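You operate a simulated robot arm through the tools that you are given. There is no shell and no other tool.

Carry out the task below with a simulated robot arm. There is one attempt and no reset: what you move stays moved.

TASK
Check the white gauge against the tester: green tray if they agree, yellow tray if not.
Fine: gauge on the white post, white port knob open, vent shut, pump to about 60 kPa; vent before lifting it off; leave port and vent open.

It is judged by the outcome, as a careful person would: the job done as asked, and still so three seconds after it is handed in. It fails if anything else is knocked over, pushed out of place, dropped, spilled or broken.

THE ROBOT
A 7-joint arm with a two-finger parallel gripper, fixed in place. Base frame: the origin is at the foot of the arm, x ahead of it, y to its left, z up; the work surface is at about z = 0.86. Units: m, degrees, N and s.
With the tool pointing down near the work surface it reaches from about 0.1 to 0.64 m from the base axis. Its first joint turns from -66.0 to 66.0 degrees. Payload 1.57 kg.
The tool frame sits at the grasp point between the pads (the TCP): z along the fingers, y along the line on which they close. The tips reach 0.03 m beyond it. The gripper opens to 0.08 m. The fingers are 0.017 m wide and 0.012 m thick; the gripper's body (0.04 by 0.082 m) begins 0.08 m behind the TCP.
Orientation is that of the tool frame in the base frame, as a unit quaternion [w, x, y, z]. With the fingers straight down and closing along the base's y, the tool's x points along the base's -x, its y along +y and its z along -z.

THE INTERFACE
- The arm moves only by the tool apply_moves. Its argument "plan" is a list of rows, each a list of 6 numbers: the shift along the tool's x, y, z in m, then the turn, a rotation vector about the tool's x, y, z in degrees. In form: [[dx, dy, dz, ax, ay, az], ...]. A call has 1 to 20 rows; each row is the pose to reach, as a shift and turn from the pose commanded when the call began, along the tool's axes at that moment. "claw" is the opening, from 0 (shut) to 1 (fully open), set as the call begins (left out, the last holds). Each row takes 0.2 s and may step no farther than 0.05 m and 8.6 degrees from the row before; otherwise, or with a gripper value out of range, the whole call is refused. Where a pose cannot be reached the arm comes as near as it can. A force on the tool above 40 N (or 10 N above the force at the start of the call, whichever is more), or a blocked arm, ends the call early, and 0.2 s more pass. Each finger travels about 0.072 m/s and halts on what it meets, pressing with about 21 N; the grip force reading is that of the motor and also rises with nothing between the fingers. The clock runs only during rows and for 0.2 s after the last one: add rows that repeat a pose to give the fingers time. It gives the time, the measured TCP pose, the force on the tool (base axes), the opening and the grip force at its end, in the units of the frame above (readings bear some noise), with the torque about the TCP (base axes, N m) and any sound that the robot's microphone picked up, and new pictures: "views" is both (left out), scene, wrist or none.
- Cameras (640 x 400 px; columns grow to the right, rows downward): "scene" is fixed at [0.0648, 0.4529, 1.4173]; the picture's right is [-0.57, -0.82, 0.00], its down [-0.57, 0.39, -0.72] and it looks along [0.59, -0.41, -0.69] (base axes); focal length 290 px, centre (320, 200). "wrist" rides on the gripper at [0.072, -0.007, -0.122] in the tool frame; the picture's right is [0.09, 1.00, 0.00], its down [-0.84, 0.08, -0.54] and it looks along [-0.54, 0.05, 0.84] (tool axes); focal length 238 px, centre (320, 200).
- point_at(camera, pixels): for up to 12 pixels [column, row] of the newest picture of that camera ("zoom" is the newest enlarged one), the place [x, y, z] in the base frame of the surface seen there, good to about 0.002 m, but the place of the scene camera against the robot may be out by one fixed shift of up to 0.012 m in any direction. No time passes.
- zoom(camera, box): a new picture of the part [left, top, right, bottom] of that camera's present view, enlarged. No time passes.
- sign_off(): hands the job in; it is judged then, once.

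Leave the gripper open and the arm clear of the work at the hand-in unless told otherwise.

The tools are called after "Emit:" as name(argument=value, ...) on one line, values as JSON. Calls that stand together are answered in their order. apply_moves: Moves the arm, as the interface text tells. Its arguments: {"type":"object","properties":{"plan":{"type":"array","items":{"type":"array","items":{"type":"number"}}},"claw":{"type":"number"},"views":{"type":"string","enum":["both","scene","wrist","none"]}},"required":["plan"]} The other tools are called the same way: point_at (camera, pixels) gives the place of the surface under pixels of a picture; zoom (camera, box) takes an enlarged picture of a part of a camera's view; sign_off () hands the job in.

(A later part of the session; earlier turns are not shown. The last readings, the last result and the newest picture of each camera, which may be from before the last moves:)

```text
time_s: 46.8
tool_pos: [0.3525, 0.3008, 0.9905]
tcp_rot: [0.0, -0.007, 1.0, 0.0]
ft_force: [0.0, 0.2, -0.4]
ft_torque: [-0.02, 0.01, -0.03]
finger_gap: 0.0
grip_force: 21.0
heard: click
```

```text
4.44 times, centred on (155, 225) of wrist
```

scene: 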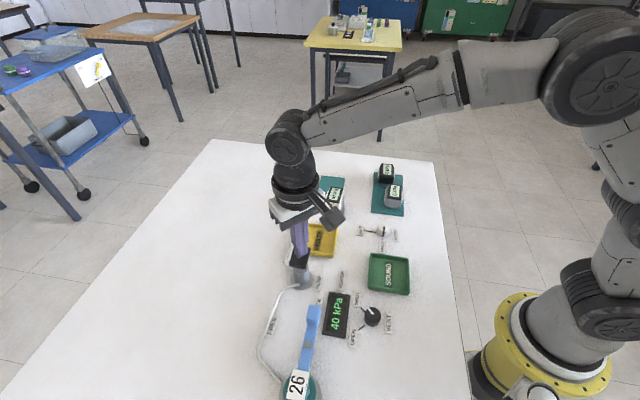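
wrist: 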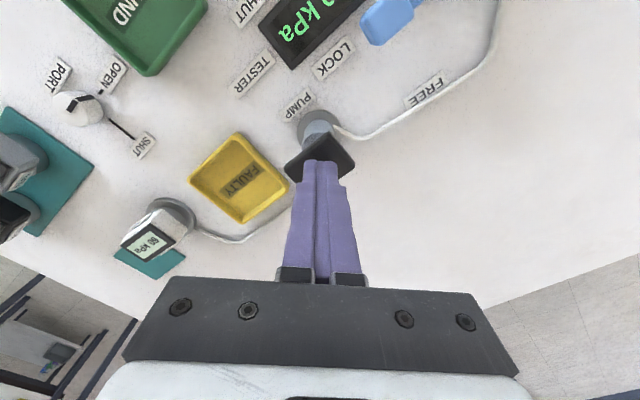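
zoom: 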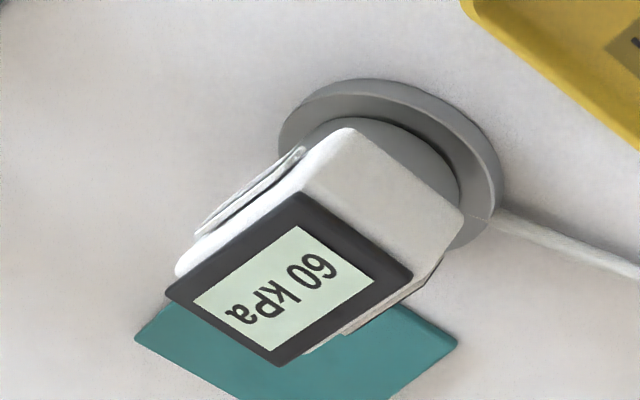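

Tester 40 kPa, gauge 60 kPa. The tester is the reference, so one more stroke to bring it to about 60.

Emit:
apply_moves(plan=[[0, 0, 0.01, 0, 0, 0], [0, 0, 0.018, 0, 0, 0], [0, 0, 0.024, 0, 0, 0], [0, 0, 0.03, 0, 0, 0], [0, 0, 0.035, 0, 0, 0], [0, 0, 0.035, 0, 0, 0], [0, 0, 0.025, 0, 0, 0], [0, 0, 0.015, 0, 0, 0], [0, 0, 0, 0, 0, 0], [0, 0, 0, 0, 0, 0]])

Emit:
zoom(camera="scene", box=[270, 170, 410, 350])

Emit:
zoom(camera="wrist", box=[110, 180, 200, 270])

Emit:
zoom(camera="scene", box=[315, 175, 350, 215])

```text
time_s: 49.0
tool_pos: [0.3533, 0.3008, 0.9905]
tcp_rot: [0.0, -0.008, 1.0, 0.0]
ft_force: [-0.4, -1.0, 0.4]
ft_torque: [0.0, 0.02, -0.02]
finger_gap: 0.0001
grip_force: 21.0
heard: click
```

scene: 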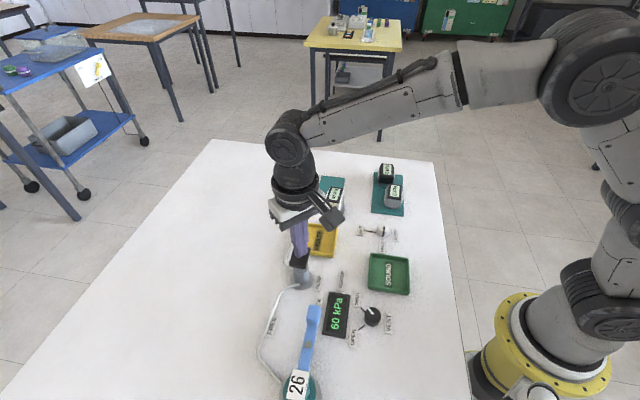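
wrist: 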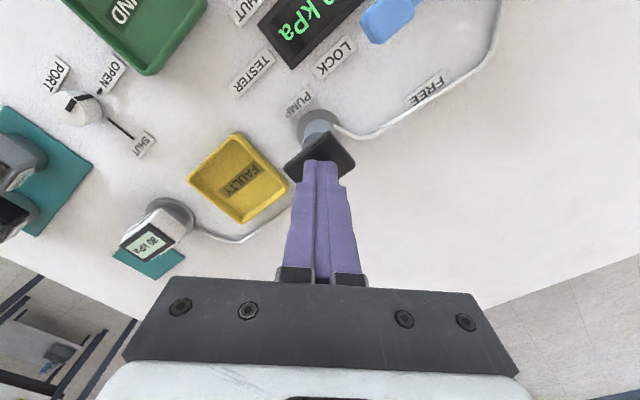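

```text
2.22 times, centred on (340, 260) of scene
```

zoom: 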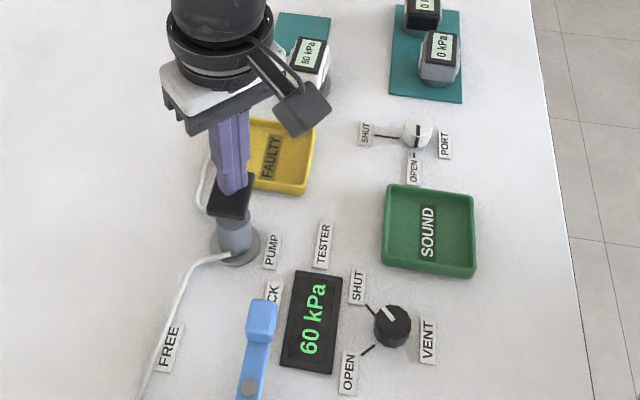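

```text
4.44 times, centred on (155, 225) of wrist
```

zoom: 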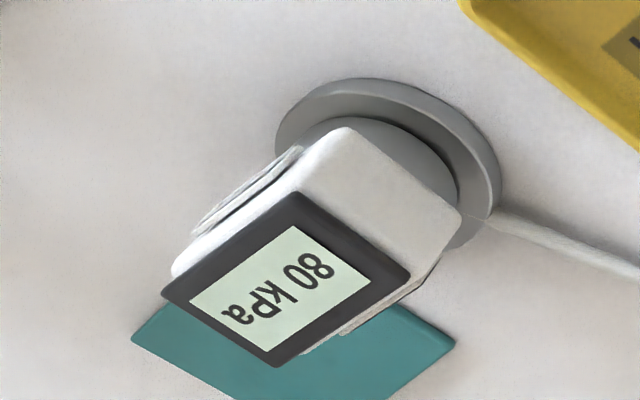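

```text
10.00 times, centred on (332, 195) of scene
```

zoom: 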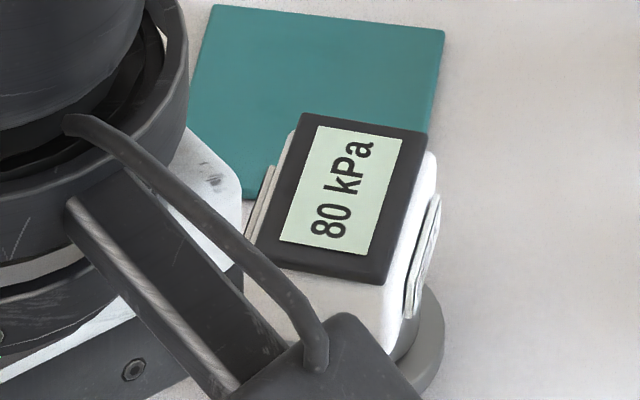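

At the tester's 60 kPa the white gauge reads 80 kPa, with a constant +20 all along, so they disagree and it belongs in the yellow FAULTY tray. Now I vent first: rise and move above the vent knob with the fingers opened to 46 mm.

Emit:
apply_moves(plan=[[0, 0, -0.03, 0, 0, 0], [0.03, -0.013, -0.045, 0, 0, 0], [0.06, -0.027, -0.045, 0, 0, 0], [0.09, -0.04, -0.045, 0, 0, 0], [0.12, -0.054, -0.03, 0, 0, 0], [0.1448, -0.0653, 0, 0, 0, 0], [0.1448, -0.0653, 0.03, 0, 0, 0], [0.1448, -0.0653, 0.055, 0, 0, 0], [0.1448, -0.0653, 0.055, 0, 0, 0]], claw=0.575)

Emit:
zoom(camera="scene", box=[270, 170, 410, 350])

```text
time_s: 51.0
tool_pos: [0.2068, 0.2323, 0.9348]
tcp_rot: [0.001, -0.007, 1.0, 0.0]
ft_force: [0.4, 0.0, 0.5]
ft_torque: [0.01, -0.01, 0.0]
finger_gap: 0.0461
grip_force: 0.0
```

scene: 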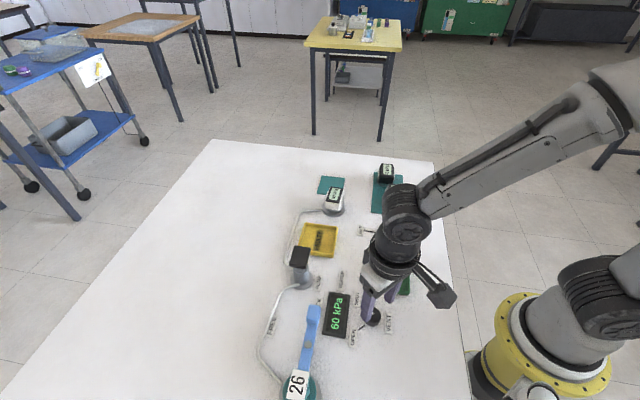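
wrist: 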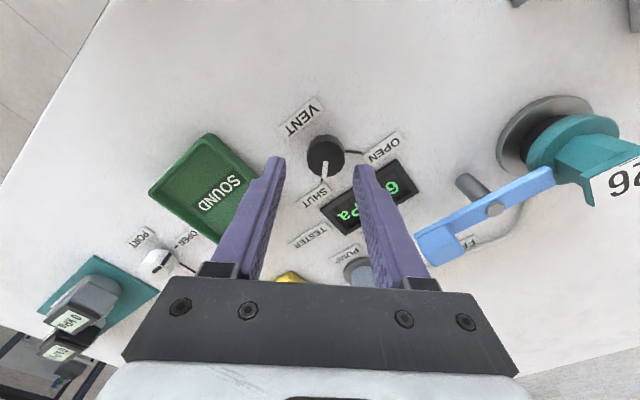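

```text
2.22 times, centred on (340, 260) of scene
```

zoom: 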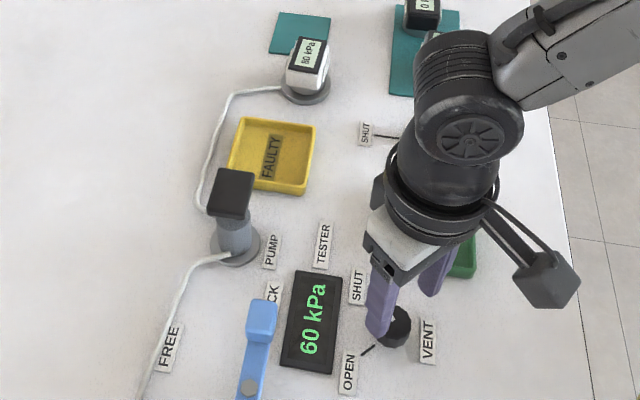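

Readings are stable (60 / 80). The knob is about 3.5 mm toward +y of the fingers' middle; I'll correct, descend, then close.

Emit:
apply_moves(plan=[[-0.001, 0.0037, 0.002, 0, 0, 0], [-0.001, 0.0037, 0.01, 0, 0, 0], [-0.001, 0.0037, 0.022, 0, 0, 0], [-0.001, 0.0037, 0.0345, 0, 0, 0], [-0.001, 0.0037, 0.0345, 0, 0, 0]], views="wrist")

Emit:
apply_moves(plan=[[0, 0, 0, 0, 0, 0], [0, 0, 0, 0, 0, 0], [0, 0, 0, 0, 0, 0]], claw=0.25, views="wrist")

```text
time_s: 52.2
tool_pos: [0.2098, 0.2356, 0.901]
tcp_rot: [-0.001, -0.007, 1.0, 0.0]
ft_force: [0.5, -0.2, 0.1]
ft_torque: [-0.01, 0.01, 0.0]
finger_gap: 0.0463
grip_force: 0.0
```

wrist: 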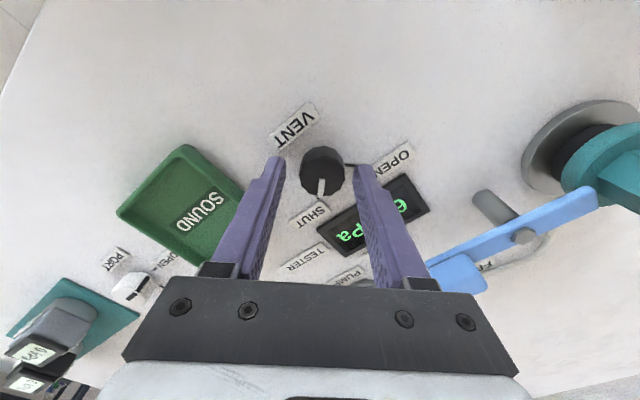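

```text
time_s: 53.0
tool_pos: [0.2096, 0.237, 0.9017]
tcp_rot: [0.001, -0.008, 1.0, 0.0]
ft_force: [-4.9, 18.1, -7.9]
ft_torque: [0.21, 0.0, 0.0]
finger_gap: 0.0297
grip_force: 39.0
```

wrist: 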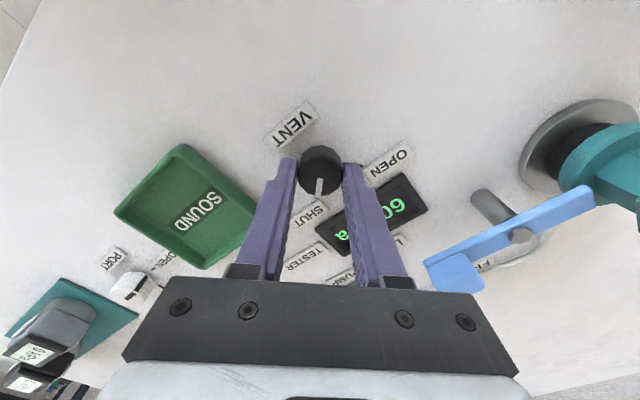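

Gripped. I'll turn counterclockwise 90° back to OPEN with a 1 mm centring correction.

Emit:
apply_moves(plan=[[0, 0.001, 0, 0, 0, -5], [0, 0.001, 0, 0, 0, -12], [0, 0.001, 0, 0, 0, -20], [0, 0.001, 0, 0, 0, -28], [0, 0.001, 0, 0, 0, -36], [0, 0.001, 0, 0, 0, -44], [0, 0.001, 0, 0, 0, -52], [0, 0.001, 0, 0, 0, -60], [0, 0.001, 0, 0, 0, -68], [0, 0.001, 0, 0, 0, -76], [0, 0.001, 0, 0, 0, -84], [0, 0.001, 0, 0, 0, -89], [0, 0.001, 0, 0, 0, -91], [0, 0.001, 0, 0, 0, -91]])

```text
time_s: 56.0
tool_pos: [0.2097, 0.2376, 0.901]
tcp_rot: [0.001, 0.718, -0.696, 0.0]
ft_force: [-19.1, 21.2, 2.6]
ft_torque: [0.02, 0.21, -0.18]
finger_gap: 0.0298
grip_force: 39.0
```

scene: 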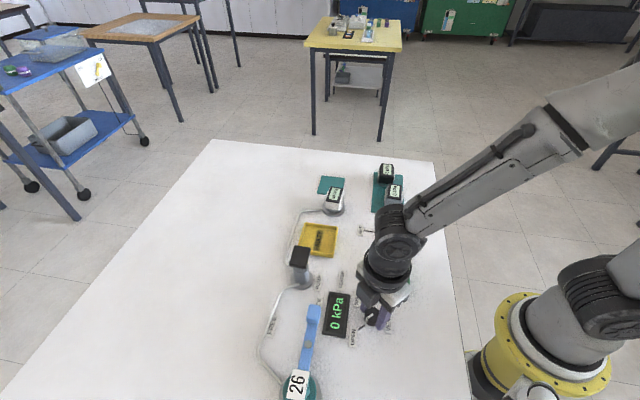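
wrist: 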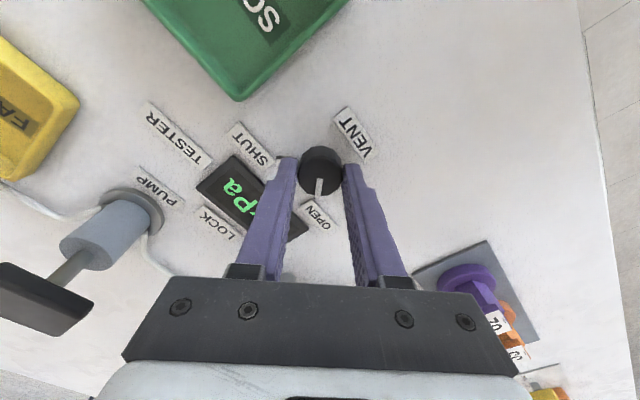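

The tester has dropped to 0 kPa. I'll relax, release and rise, then check the vent pointer and the gauge reading.

Emit:
apply_moves(plan=[[0, 0, 0, 0, 0, 0.5], [0, 0, 0, 0, 0, 0.5], [0, 0, 0, 0, 0, 0.5], [0, 0, -0.02, 0, 0, 0.5], [0, 0, -0.05, 0, 0, 0.5], [0, 0, -0.09, 0, 0, 0.5], [0, 0, -0.12, 0, 0, 0.5]], claw=0.575)

Emit:
zoom(camera="scene", box=[270, 170, 410, 350])

Emit:
zoom(camera="wrist", box=[270, 90, 370, 190])

Emit:
zoom(camera="scene", box=[315, 175, 350, 215])

```text
time_s: 57.6
tool_pos: [0.2088, 0.2389, 1.0234]
tcp_rot: [0.0, 0.715, -0.699, 0.0]
ft_force: [0.0, -0.4, 1.0]
ft_torque: [-0.03, 0.01, 0.0]
finger_gap: 0.0459
grip_force: 0.0
```

scene: 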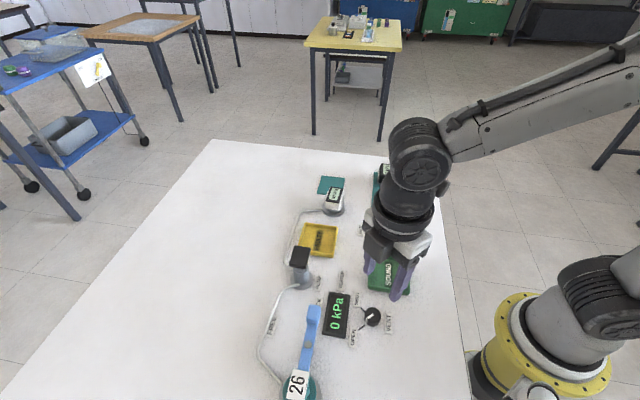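
wrist: 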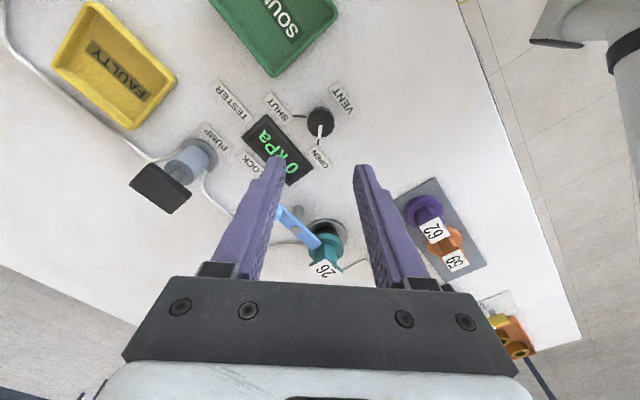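

```text
2.22 times, centred on (340, 260) of scene
```

zoom: 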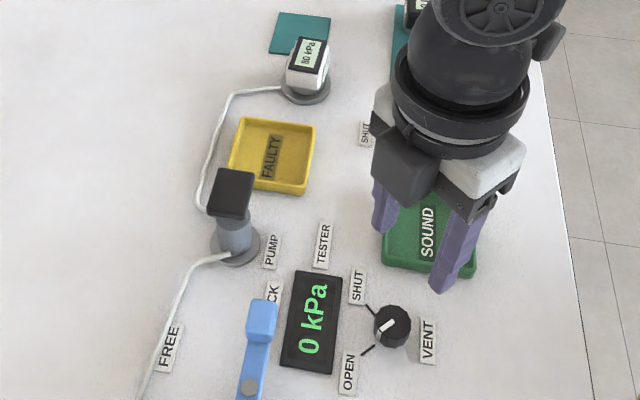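

```text
4.00 times, centred on (320, 140) of wrist
```

zoom: 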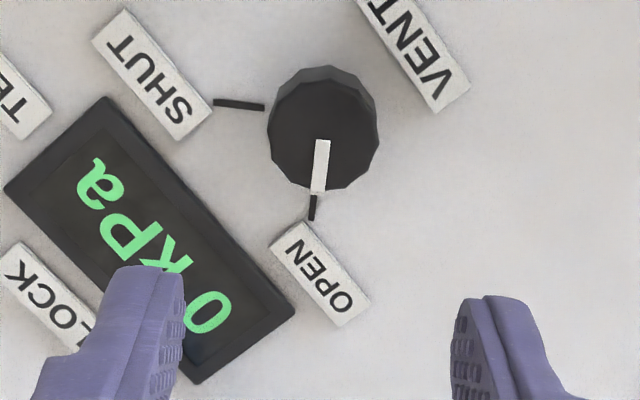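

```text
10.00 times, centred on (332, 195) of scene
```

zoom: 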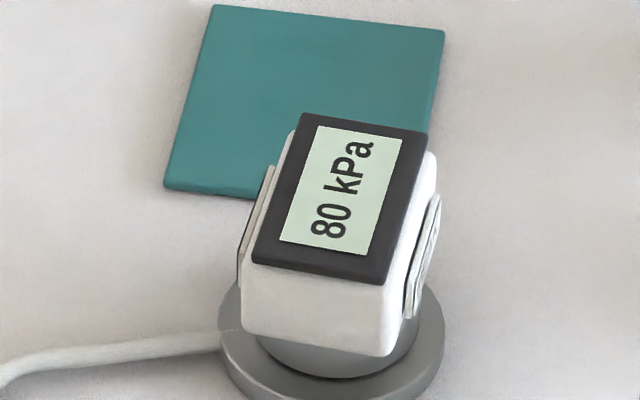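

Important detail: with the tester vented to 0, the gauge still shows 80, so it is holding a PEAK value. A held peak could have captured pump-stroke surges, so the comparison isn't yet fair. I'll redo it: shut the vent, pump to 60 again, and then squeeze the PEAK side plates to see the live value. First, I go back down onto the vent knob.

Emit:
apply_moves(plan=[[0.002, 0, 0.03, 0, 0, 0], [0.002, 0, 0.06, 0, 0, 0], [0.002, 0, 0.09, 0, 0, 0], [0.002, 0, 0.11, 0, 0, 0], [0.002, 0, 0.122, 0, 0, 0], [0.002, 0, 0.122, 0, 0, 0]], views="wrist")

Emit:
apply_moves(plan=[[0, 0, 0, 0, 0, 0], [0, 0, 0, 0, 0, 0], [0, 0, 0, 0, 0, 0]], claw=0.25, views="wrist")

```text
time_s: 59.0
tool_pos: [0.2095, 0.233, 0.8978]
tcp_rot: [0.0, 0.715, -0.699, 0.0]
ft_force: [-0.4, -0.2, -0.5]
ft_torque: [0.03, 0.03, 0.01]
finger_gap: 0.046
grip_force: 0.0
```

wrist: 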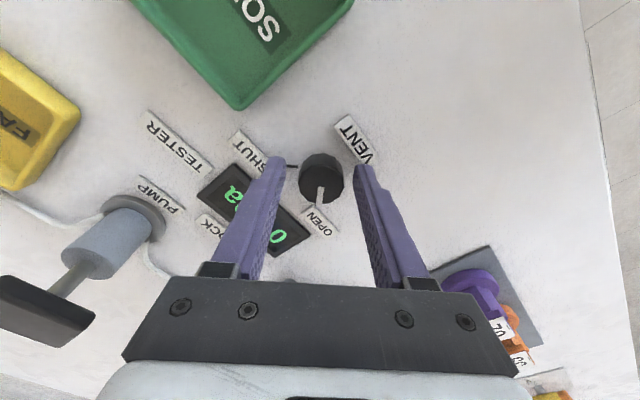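

```text
time_s: 59.8
tool_pos: [0.209, 0.2343, 0.8977]
tcp_rot: [0.001, 0.716, -0.698, 0.0]
ft_force: [-16.0, 5.0, 1.3]
ft_torque: [0.29, 0.06, -0.02]
finger_gap: 0.0297
grip_force: 39.1
```

wrist: 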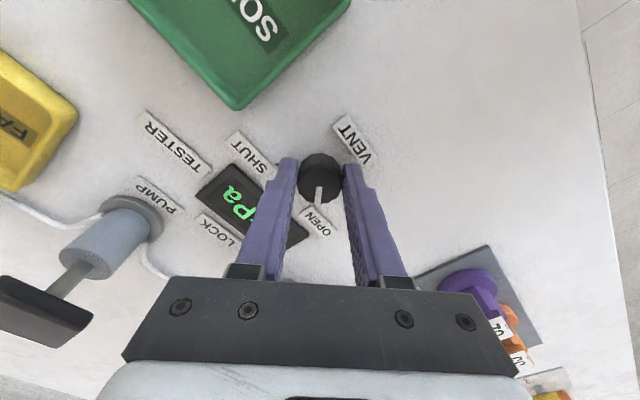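

Gripped. Turning clockwise to SHUT with a slight centring correction.

Emit:
apply_moves(plan=[[-0.001, 0.001, 0, 0, 0, 5], [-0.001, 0.001, 0, 0, 0, 12], [-0.001, 0.001, 0, 0, 0, 20], [-0.001, 0.001, 0, 0, 0, 28], [-0.001, 0.001, 0, 0, 0, 36], [-0.001, 0.001, 0, 0, 0, 44], [-0.001, 0.001, 0, 0, 0, 52], [-0.001, 0.001, 0, 0, 0, 60], [-0.001, 0.001, 0, 0, 0, 68], [-0.001, 0.001, 0, 0, 0, 76], [-0.001, 0.001, 0, 0, 0, 84], [-0.001, 0.001, 0, 0, 0, 89], [-0.001, 0.001, 0, 0, 0, 91], [-0.001, 0.001, 0, 0, 0, 91]], views="wrist")

Emit:
apply_moves(plan=[[0, 0, 0, 0, 0, -0.5], [0, 0, 0, 0, 0, -0.5], [0, 0, 0, 0, 0, -0.5], [0, 0, -0.02, 0, 0, -0.5], [0, 0, -0.05, 0, 0, -0.5], [0, 0, -0.09, 0, 0, -0.5], [0, 0, -0.13, 0, 0, -0.5]], claw=0.575)

Emit:
zoom(camera="scene", box=[270, 170, 410, 350])

```text
time_s: 62.8
tool_pos: [0.2099, 0.236, 0.8982]
tcp_rot: [0.0, -0.002, 1.0, 0.001]
ft_force: [-7.5, 9.9, -21.8]
ft_torque: [-0.22, -0.14, 0.31]
finger_gap: 0.0296
grip_force: 39.0
```

wrist: 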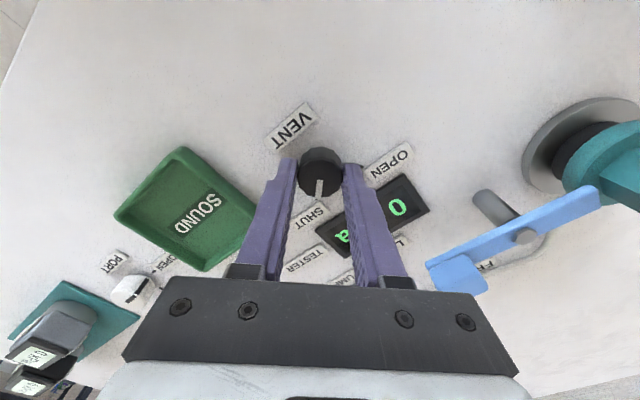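

```text
time_s: 64.4
tool_pos: [0.2076, 0.2356, 1.029]
tcp_rot: [-0.001, -0.008, 1.0, -0.001]
ft_force: [0.3, 0.7, -0.8]
ft_torque: [0.03, 0.01, 0.02]
finger_gap: 0.0462
grip_force: 0.1
```

scene: 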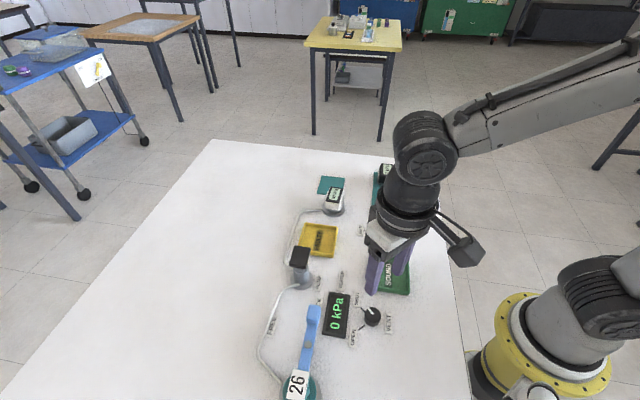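
wrist: 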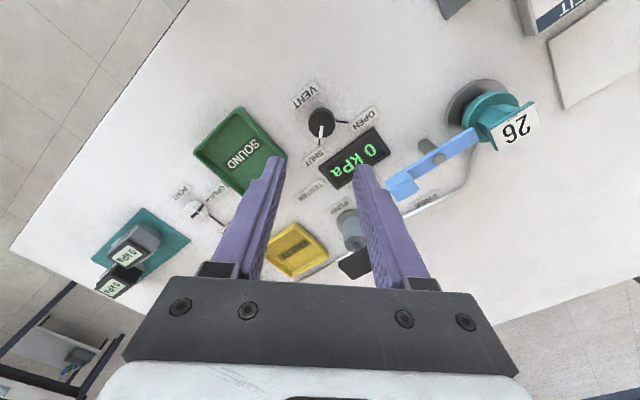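

```text
2.22 times, centred on (340, 260) of scene
```

zoom: 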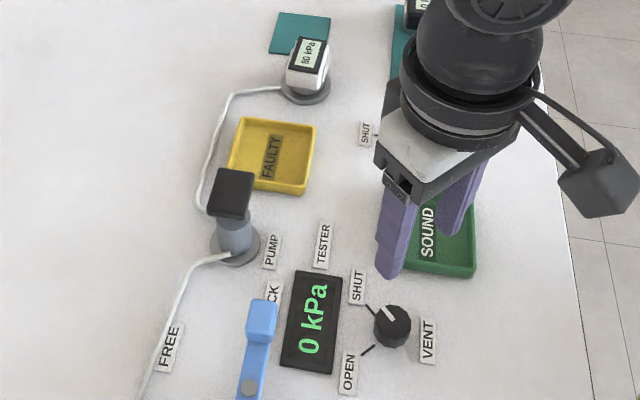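

Vent is SHUT again. Now to the pump: move above the handle with fingers closed.

Emit:
apply_moves(plan=[[-0.03, 0.013, -0.01, 0, 0, 0], [-0.06, 0.027, -0.015, 0, 0, 0], [-0.09, 0.04, -0.015, 0, 0, 0], [-0.12, 0.054, 0, 0, 0, 0], [-0.1454, 0.0654, 0.02, 0, 0, 0], [-0.1454, 0.0654, 0.038, 0, 0, 0], [-0.1454, 0.0654, 0.038, 0, 0, 0]], claw=0, views="wrist")

```text
time_s: 66.0
tool_pos: [0.354, 0.3047, 0.9903]
tcp_rot: [0.0, -0.007, 1.0, 0.0]
ft_force: [0.5, -0.7, -0.5]
ft_torque: [-0.03, -0.03, 0.01]
finger_gap: 0.0
grip_force: 21.6
```

wrist: 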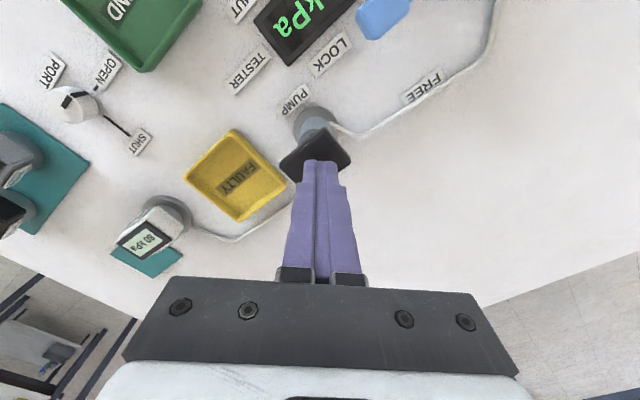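

I'm about 3.5 mm off in y; I'll correct and do two slow strokes.

Emit:
apply_moves(plan=[[0, -0.0035, 0, 0, 0, 0], [0, -0.0035, 0.01, 0, 0, 0], [0, -0.0035, 0.015, 0, 0, 0], [0, -0.0035, 0.02, 0, 0, 0], [0, -0.0035, 0.025, 0, 0, 0], [0, -0.0035, 0.03, 0, 0, 0], [0, -0.0035, 0.035, 0, 0, 0], [0, -0.0035, 0.035, 0, 0, 0], [0, -0.0035, 0.025, 0, 0, 0], [0, -0.0035, 0.012, 0, 0, 0], [0, -0.0035, 0, 0, 0, 0]], views="scene")

Emit:
apply_moves(plan=[[0, 0, 0, 0, 0, 0], [0, 0, 0.01, 0, 0, 0], [0, 0, 0.015, 0, 0, 0], [0, 0, 0.02, 0, 0, 0], [0, 0, 0.025, 0, 0, 0], [0, 0, 0.03, 0, 0, 0], [0, 0, 0.035, 0, 0, 0], [0, 0, 0.035, 0, 0, 0], [0, 0, 0.025, 0, 0, 0], [0, 0, 0.012, 0, 0, 0], [0, 0, 0, 0, 0, 0]], views="scene")

Emit:
zoom(camera="scene", box=[270, 170, 410, 350])

```text
time_s: 68.4
tool_pos: [0.3548, 0.2996, 0.9905]
tcp_rot: [0.0, -0.006, 1.0, 0.0]
ft_force: [0.2, -0.8, -0.5]
ft_torque: [0.0, -0.01, 0.0]
finger_gap: 0.0
grip_force: 20.8
heard: click
```

scene: 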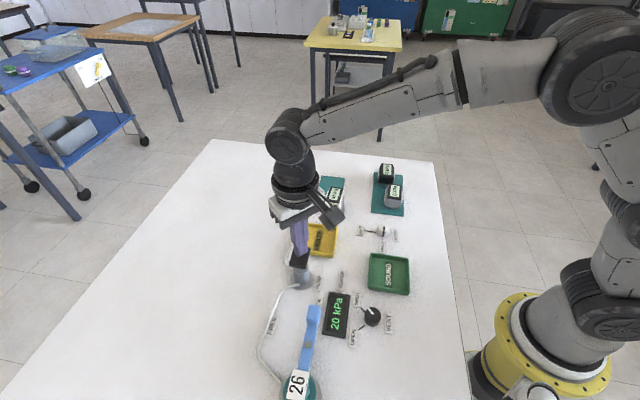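

```text
time_s: 70.8
tool_pos: [0.3524, 0.3006, 0.9907]
tcp_rot: [0.0, -0.008, 1.0, 0.0]
ft_force: [0.2, -0.2, 0.7]
ft_torque: [0.0, -0.01, 0.01]
finger_gap: 0.0
grip_force: 21.0
heard: click
```

scene: 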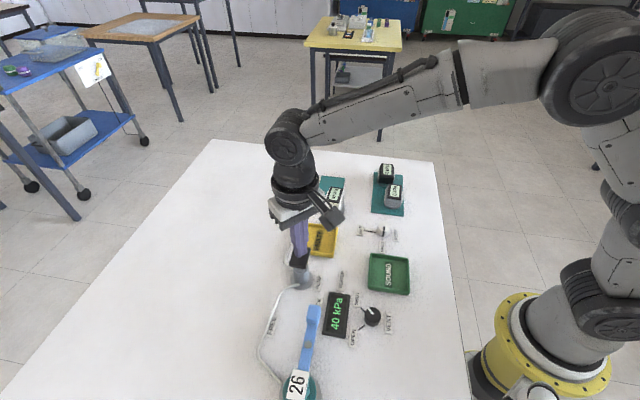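

```text
2.22 times, centred on (340, 260) of scene
```

zoom: 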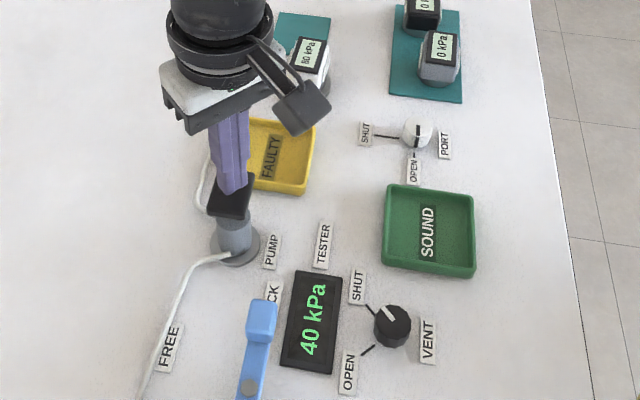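

Tester 40; the gauge still holds 80 (peak). One more stroke.

Emit:
apply_moves(plan=[[0, 0, 0, 0, 0, 0], [0, 0, 0.01, 0, 0, 0], [0, 0, 0.015, 0, 0, 0], [0, 0, 0.02, 0, 0, 0], [0, 0, 0.025, 0, 0, 0], [0, 0, 0.03, 0, 0, 0], [0, 0, 0.035, 0, 0, 0], [0, 0, 0.035, 0, 0, 0], [0, 0, 0.025, 0, 0, 0], [0, 0, 0.012, 0, 0, 0], [0, 0, 0, 0, 0, 0]])

Emit:
zoom(camera="scene", box=[270, 170, 410, 350])

Emit:
point_at(camera="wrist", pixels=[[150, 241], [137, 250], [150, 226], [163, 232], [153, 254]])

```text
time_s: 73.2
tool_pos: [0.3539, 0.2988, 0.9903]
tcp_rot: [0.001, -0.007, 1.0, 0.0]
ft_force: [-0.2, 0.9, 0.0]
ft_torque: [0.01, 0.01, 0.0]
finger_gap: 0.0
grip_force: 21.5
heard: click
```

scene: 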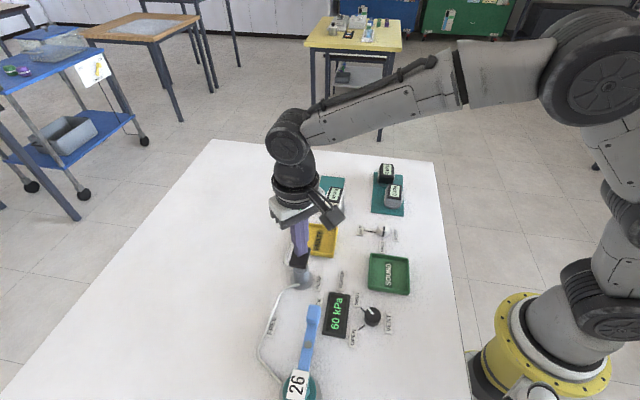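
wrist: 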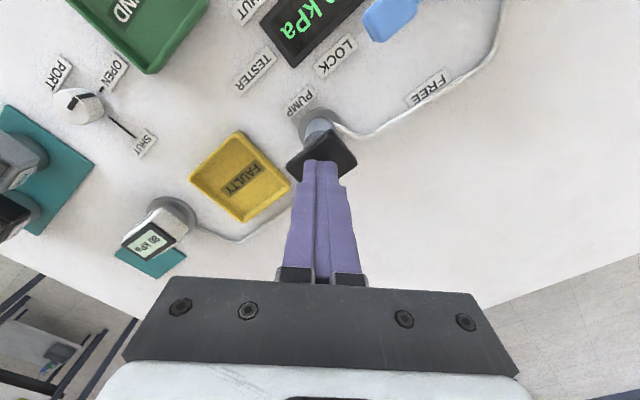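

```text
2.22 times, centred on (340, 260) of scene
```

zoom: 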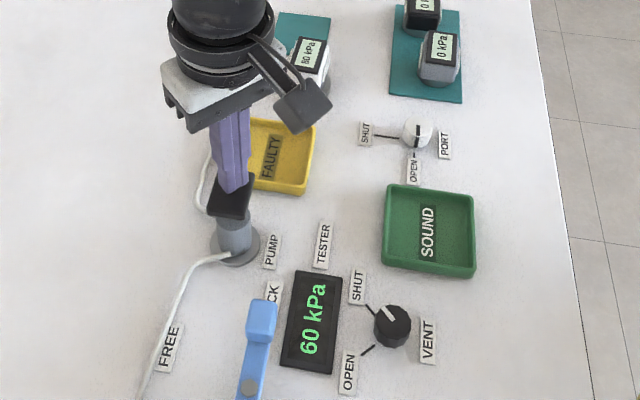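

```text
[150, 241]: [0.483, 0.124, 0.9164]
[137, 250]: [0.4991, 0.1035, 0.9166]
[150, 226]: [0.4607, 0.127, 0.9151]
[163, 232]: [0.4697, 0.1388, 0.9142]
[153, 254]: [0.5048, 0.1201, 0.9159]
```

Tester 60, gauge 80 (held). Now I move above the gauge with the fingers open, turning the tool so they face the PEAK side plates (tool y at about 41°).

Emit:
apply_moves(plan=[[0, 0, -0.03, 0, 0, 0], [-0.02, -0.03, -0.04, 0, 0, 7], [-0.045, -0.06, -0.04, 0, 0, 15], [-0.07, -0.09, -0.04, 0, 0, 23], [-0.09, -0.12, -0.04, 0, 0, 31], [-0.11, -0.15, -0.04, 0, 0, 39], [-0.134, -0.18, -0.04, 0, 0, 46], [-0.134, -0.18, -0.03, 0, 0, 49], [-0.134, -0.18, -0.03, 0, 0, 49]], claw=1)

Emit:
zoom(camera="wrist", box=[240, 80, 400, 190])

```text
time_s: 75.2
tool_pos: [0.4919, 0.1214, 1.0193]
tcp_rot: [0.0, 0.409, 0.912, -0.001]
ft_force: [0.6, -0.3, 0.6]
ft_torque: [0.01, -0.01, -0.01]
finger_gap: 0.0799
grip_force: 0.1
```

scene: 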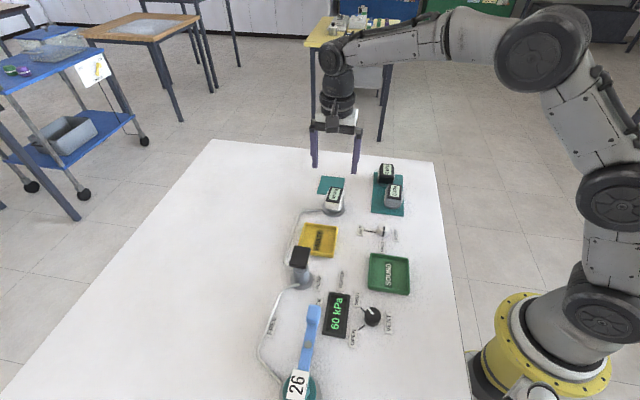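
wrist: 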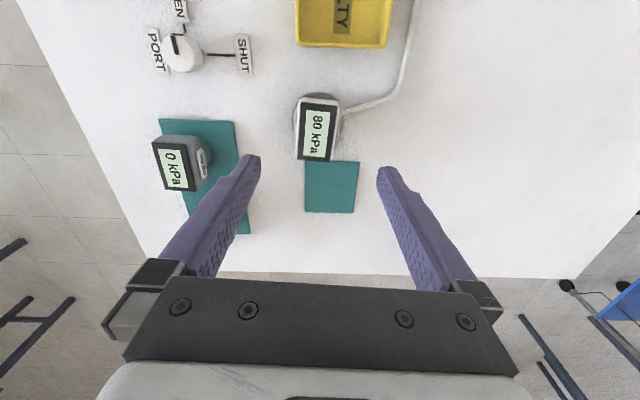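

```text
3.64 times, centred on (320, 135) of wrist
```

zoom: 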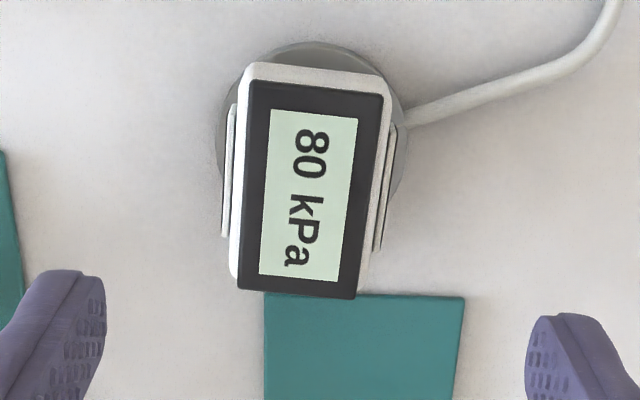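

Emit:
point_at(camera="wrist", pixels=[[316.4, 132.3], [302, 104], [336, 107], [329, 160], [299, 157]])

```text
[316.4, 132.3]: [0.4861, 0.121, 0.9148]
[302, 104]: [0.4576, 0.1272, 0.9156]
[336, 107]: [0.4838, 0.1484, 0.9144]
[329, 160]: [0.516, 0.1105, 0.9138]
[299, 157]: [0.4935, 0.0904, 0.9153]
```

Gauge centre (0.488, 0.119). I'll centre, and descend to tips around the plates (TCP z about 0.935 first).

Emit:
apply_moves(plan=[[0.0011, -0.0045, 0.03, 0, 0, 0], [0.0011, -0.0045, 0.06, 0, 0, 0], [0.0011, -0.0045, 0.082, 0, 0, 0], [0.0011, -0.0045, 0.082, 0, 0, 0]], views="wrist")

Emit:
zoom(camera="wrist", box=[230, 90, 400, 200])

```text
time_s: 76.2
tool_pos: [0.486, 0.1208, 0.9394]
tcp_rot: [0.0, 0.408, 0.913, 0.0]
ft_force: [-0.2, 0.0, 0.5]
ft_torque: [-0.02, -0.01, 0.01]
finger_gap: 0.08
grip_force: 0.1
```

wrist: 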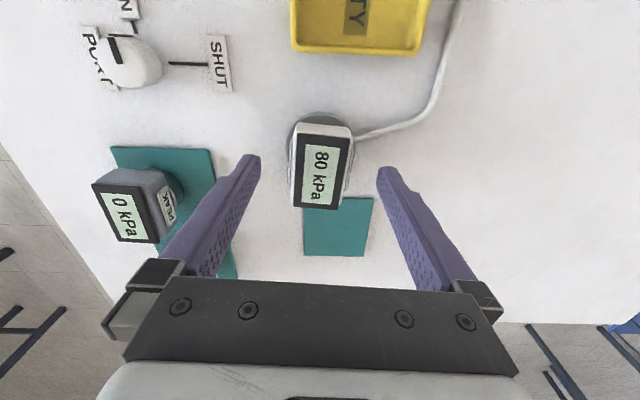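

```text
3.64 times, centred on (315, 145) of wrist
```

zoom: 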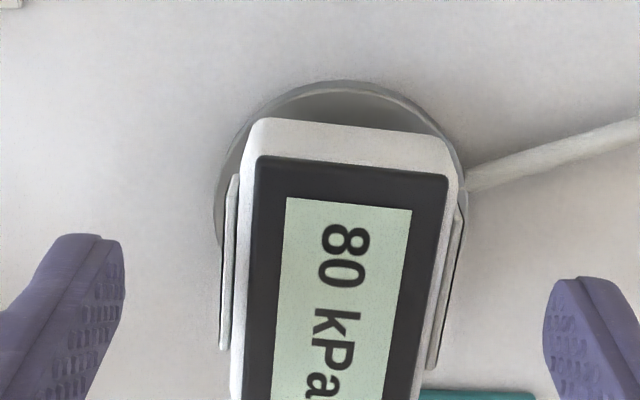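

Nearly centred. I'll descend another 25 mm and then squeeze the plates.

Emit:
apply_moves(plan=[[-0.002, 0, 0.012, 0, 0, 0], [-0.002, 0, 0.025, 0, 0, 0], [-0.002, 0, 0.025, 0, 0, 0]], views="none")

Emit:
apply_moves(plan=[[0, 0, 0, 0, 0, 0], [0, 0, 0, 0, 0, 0], [0, 0, 0, 0, 0, 0], [0, 0, 0, 0, 0, 0]], claw=0.4)

Emit:
zoom(camera="wrist", box=[250, 110, 400, 240])

```text
time_s: 77.0
tool_pos: [0.4857, 0.1188, 0.9138]
tcp_rot: [0.001, 0.409, 0.913, -0.001]
ft_force: [-0.8, 0.2, 0.1]
ft_torque: [0.01, 0.0, 0.0]
finger_gap: 0.0798
grip_force: 0.0
```

```text
time_s: 78.0
tool_pos: [0.4868, 0.1195, 0.9149]
tcp_rot: [0.0, 0.408, 0.913, -0.001]
ft_force: [-0.2, -0.6, 0.8]
ft_torque: [-0.03, -0.03, -0.03]
finger_gap: 0.0395
grip_force: 20.6
```

scene: 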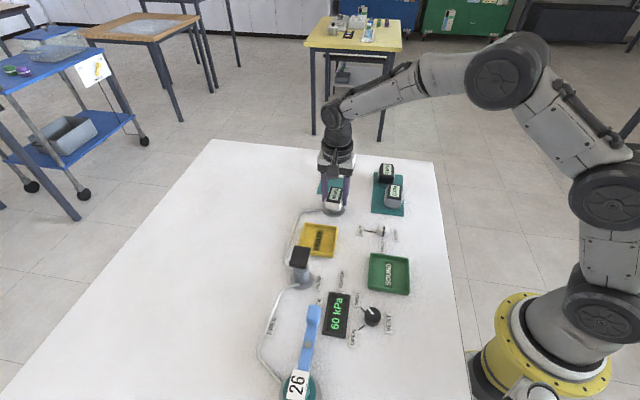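
wrist: 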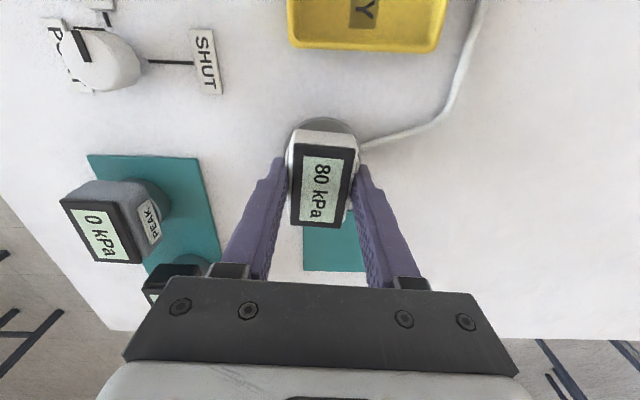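

```text
3.08 times, centred on (325, 175) of wrist
```

zoom: 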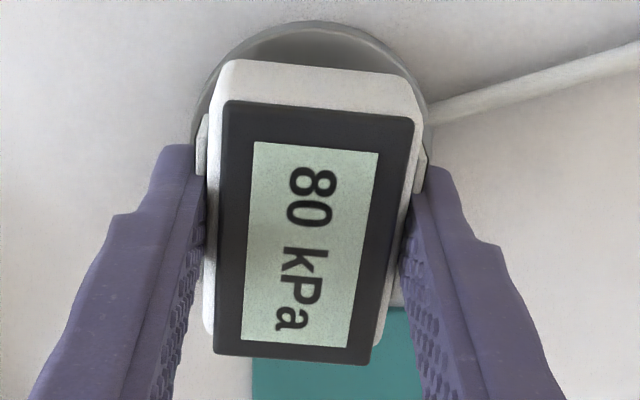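

Squeezing the plates (39.5 mm, 20 N) leaves the display at 80. I'll release and see if anything changes.

Emit:
apply_moves(plan=[[0, 0, 0, 0, 0, 0], [0, 0, 0, 0, 0, 0], [0, 0, 0, 0, 0, 0], [0, 0, -0.03, 0, 0, 0], [0, 0, -0.07, 0, 0, 0], [0, 0, -0.1, 0, 0, 0]], claw=1)

Emit:
zoom(camera="wrist", box=[240, 80, 400, 190])

Emit:
zoom(camera="scene", box=[270, 170, 410, 350])

```text
time_s: 79.4
tool_pos: [0.4875, 0.1198, 1.0157]
tcp_rot: [0.0, 0.408, 0.913, 0.0]
ft_force: [-0.5, -0.2, 0.3]
ft_torque: [-0.01, -0.01, 0.03]
finger_gap: 0.0803
grip_force: 0.0
```

scene: 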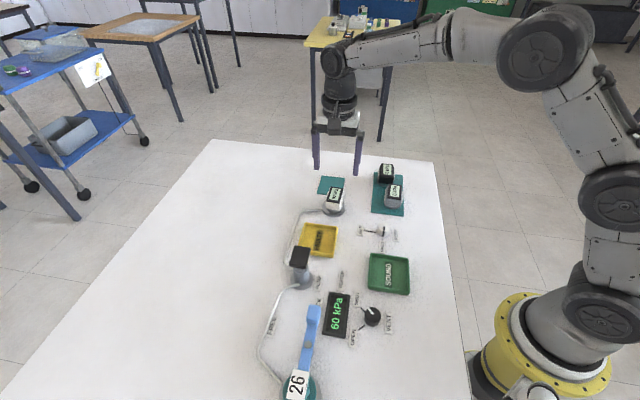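
wrist: 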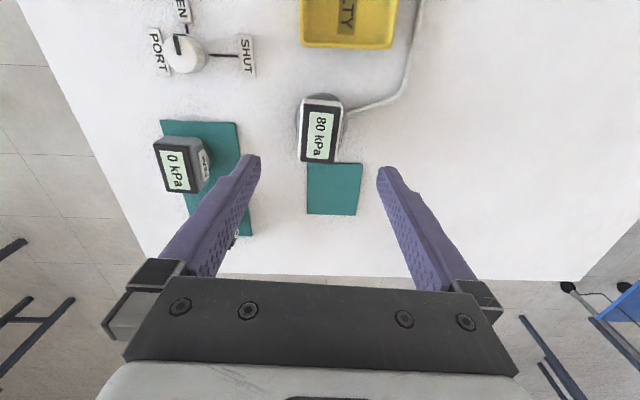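

```text
3.64 times, centred on (320, 135) of wrist
```

zoom: 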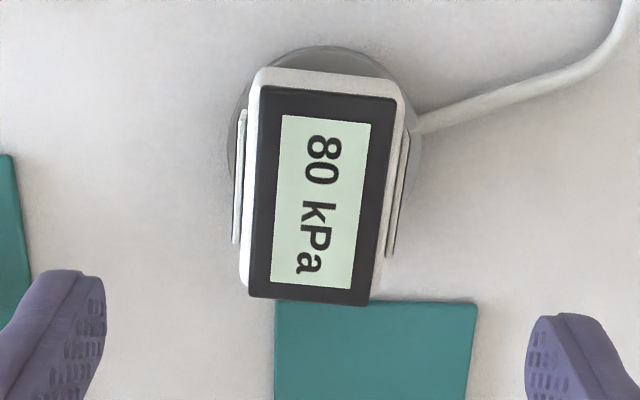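

```text
2.22 times, centred on (340, 260) of scene
```

zoom: 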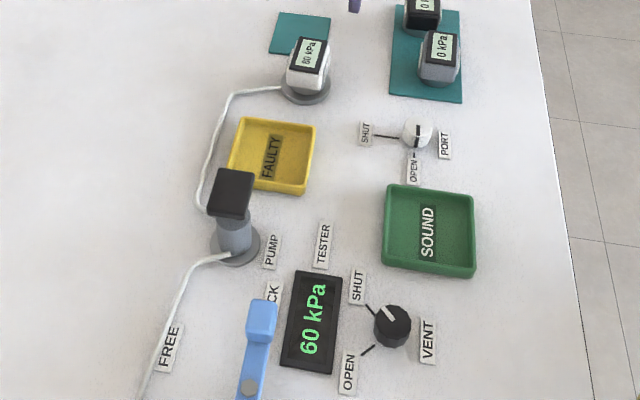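

The plates are only markings: the gauge is a peak-hold type. The tester's highest value was 60 and the gauge tracked it at a constant +20 (5→25, 20→40, 40→60, 60→80), so it disagrees: FAULTY. Now vent before lifting: go to the vent knob, turning the tool back to tool y = +y.

Emit:
apply_moves(plan=[[0.03, -0.0146, -0.01, 0, 0, -6], [0.06, -0.029, -0.02, 0, 0, -12], [0.09, -0.0435, -0.02, 0, 0, -18], [0.12, -0.058, -0.02, 0, 0, -24], [0.15, -0.0723, -0.02, 0, 0, -30], [0.18, -0.0867, -0.02, 0, 0, -36], [0.21, -0.1012, -0.02, 0, 0, -42], [0.24, -0.1156, -0.01, 0, 0, -48], [0.2723, -0.1311, 0, 0, 0, -48], [0.2723, -0.1311, 0.04, 0, 0, -48], [0.2723, -0.1311, 0.08, 0, 0, -48], [0.2723, -0.1311, 0.08, 0, 0, -48]], claw=0.575, views="wrist")

```text
time_s: 82.0
tool_pos: [0.2082, 0.2351, 0.9347]
tcp_rot: [0.0, 0.002, 1.0, 0.0]
ft_force: [0.5, 0.3, 0.8]
ft_torque: [0.03, -0.04, 0.01]
finger_gap: 0.0461
grip_force: 0.0
```

wrist: 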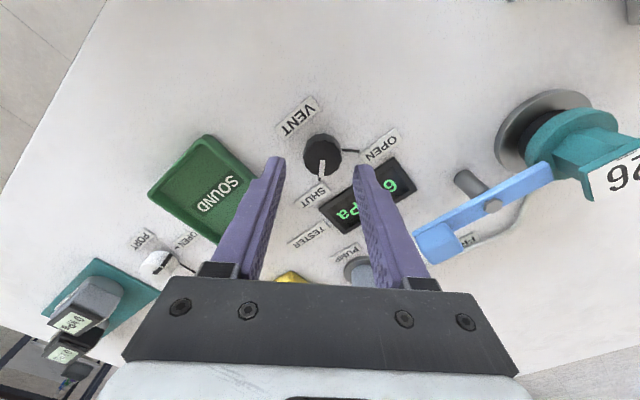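

The vent knob is nearly centred (column 322 vs 319). I'll shift 1 mm, descend and grip it.

Emit:
apply_moves(plan=[[0, 0.0012, 0.01, 0, 0, 0], [0, 0.0012, 0.02, 0, 0, 0], [0, 0.0012, 0.0345, 0, 0, 0], [0, 0.0012, 0.0345, 0, 0, 0]], views="wrist")

Emit:
apply_moves(plan=[[0, 0, 0, 0, 0, 0], [0, 0, 0, 0, 0, 0], [0, 0, 0, 0, 0, 0]], claw=0.25, views="wrist")

```text
time_s: 83.0
tool_pos: [0.2064, 0.2347, 0.9]
tcp_rot: [0.0, 0.002, 1.0, 0.0]
ft_force: [-0.3, 0.0, -0.8]
ft_torque: [-0.02, -0.01, 0.0]
finger_gap: 0.0459
grip_force: 0.0
```

wrist: 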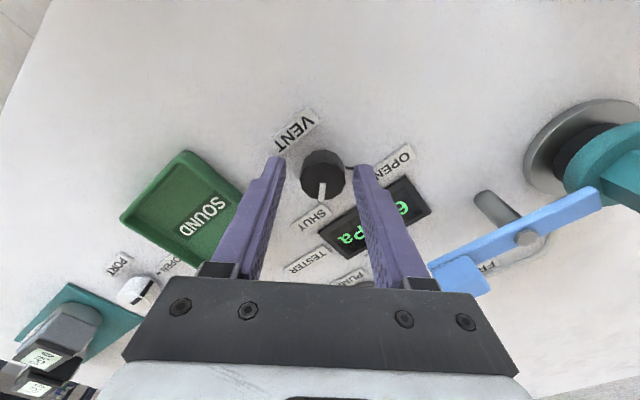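

```text
time_s: 83.8
tool_pos: [0.2083, 0.2375, 0.9005]
tcp_rot: [0.001, 0.002, 1.0, 0.002]
ft_force: [-5.6, 24.4, -9.5]
ft_torque: [0.31, 0.07, 0.06]
finger_gap: 0.0298
grip_force: 38.8
```

wrist: 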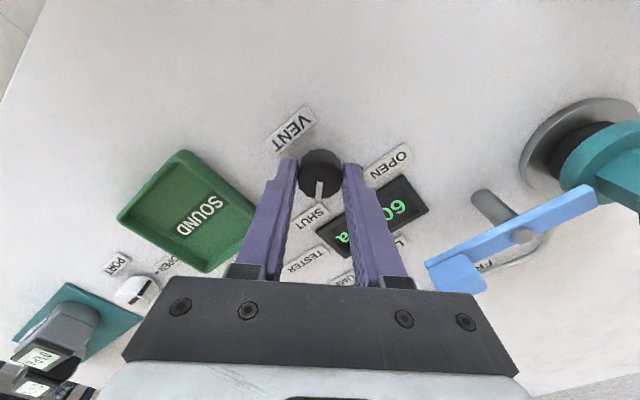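

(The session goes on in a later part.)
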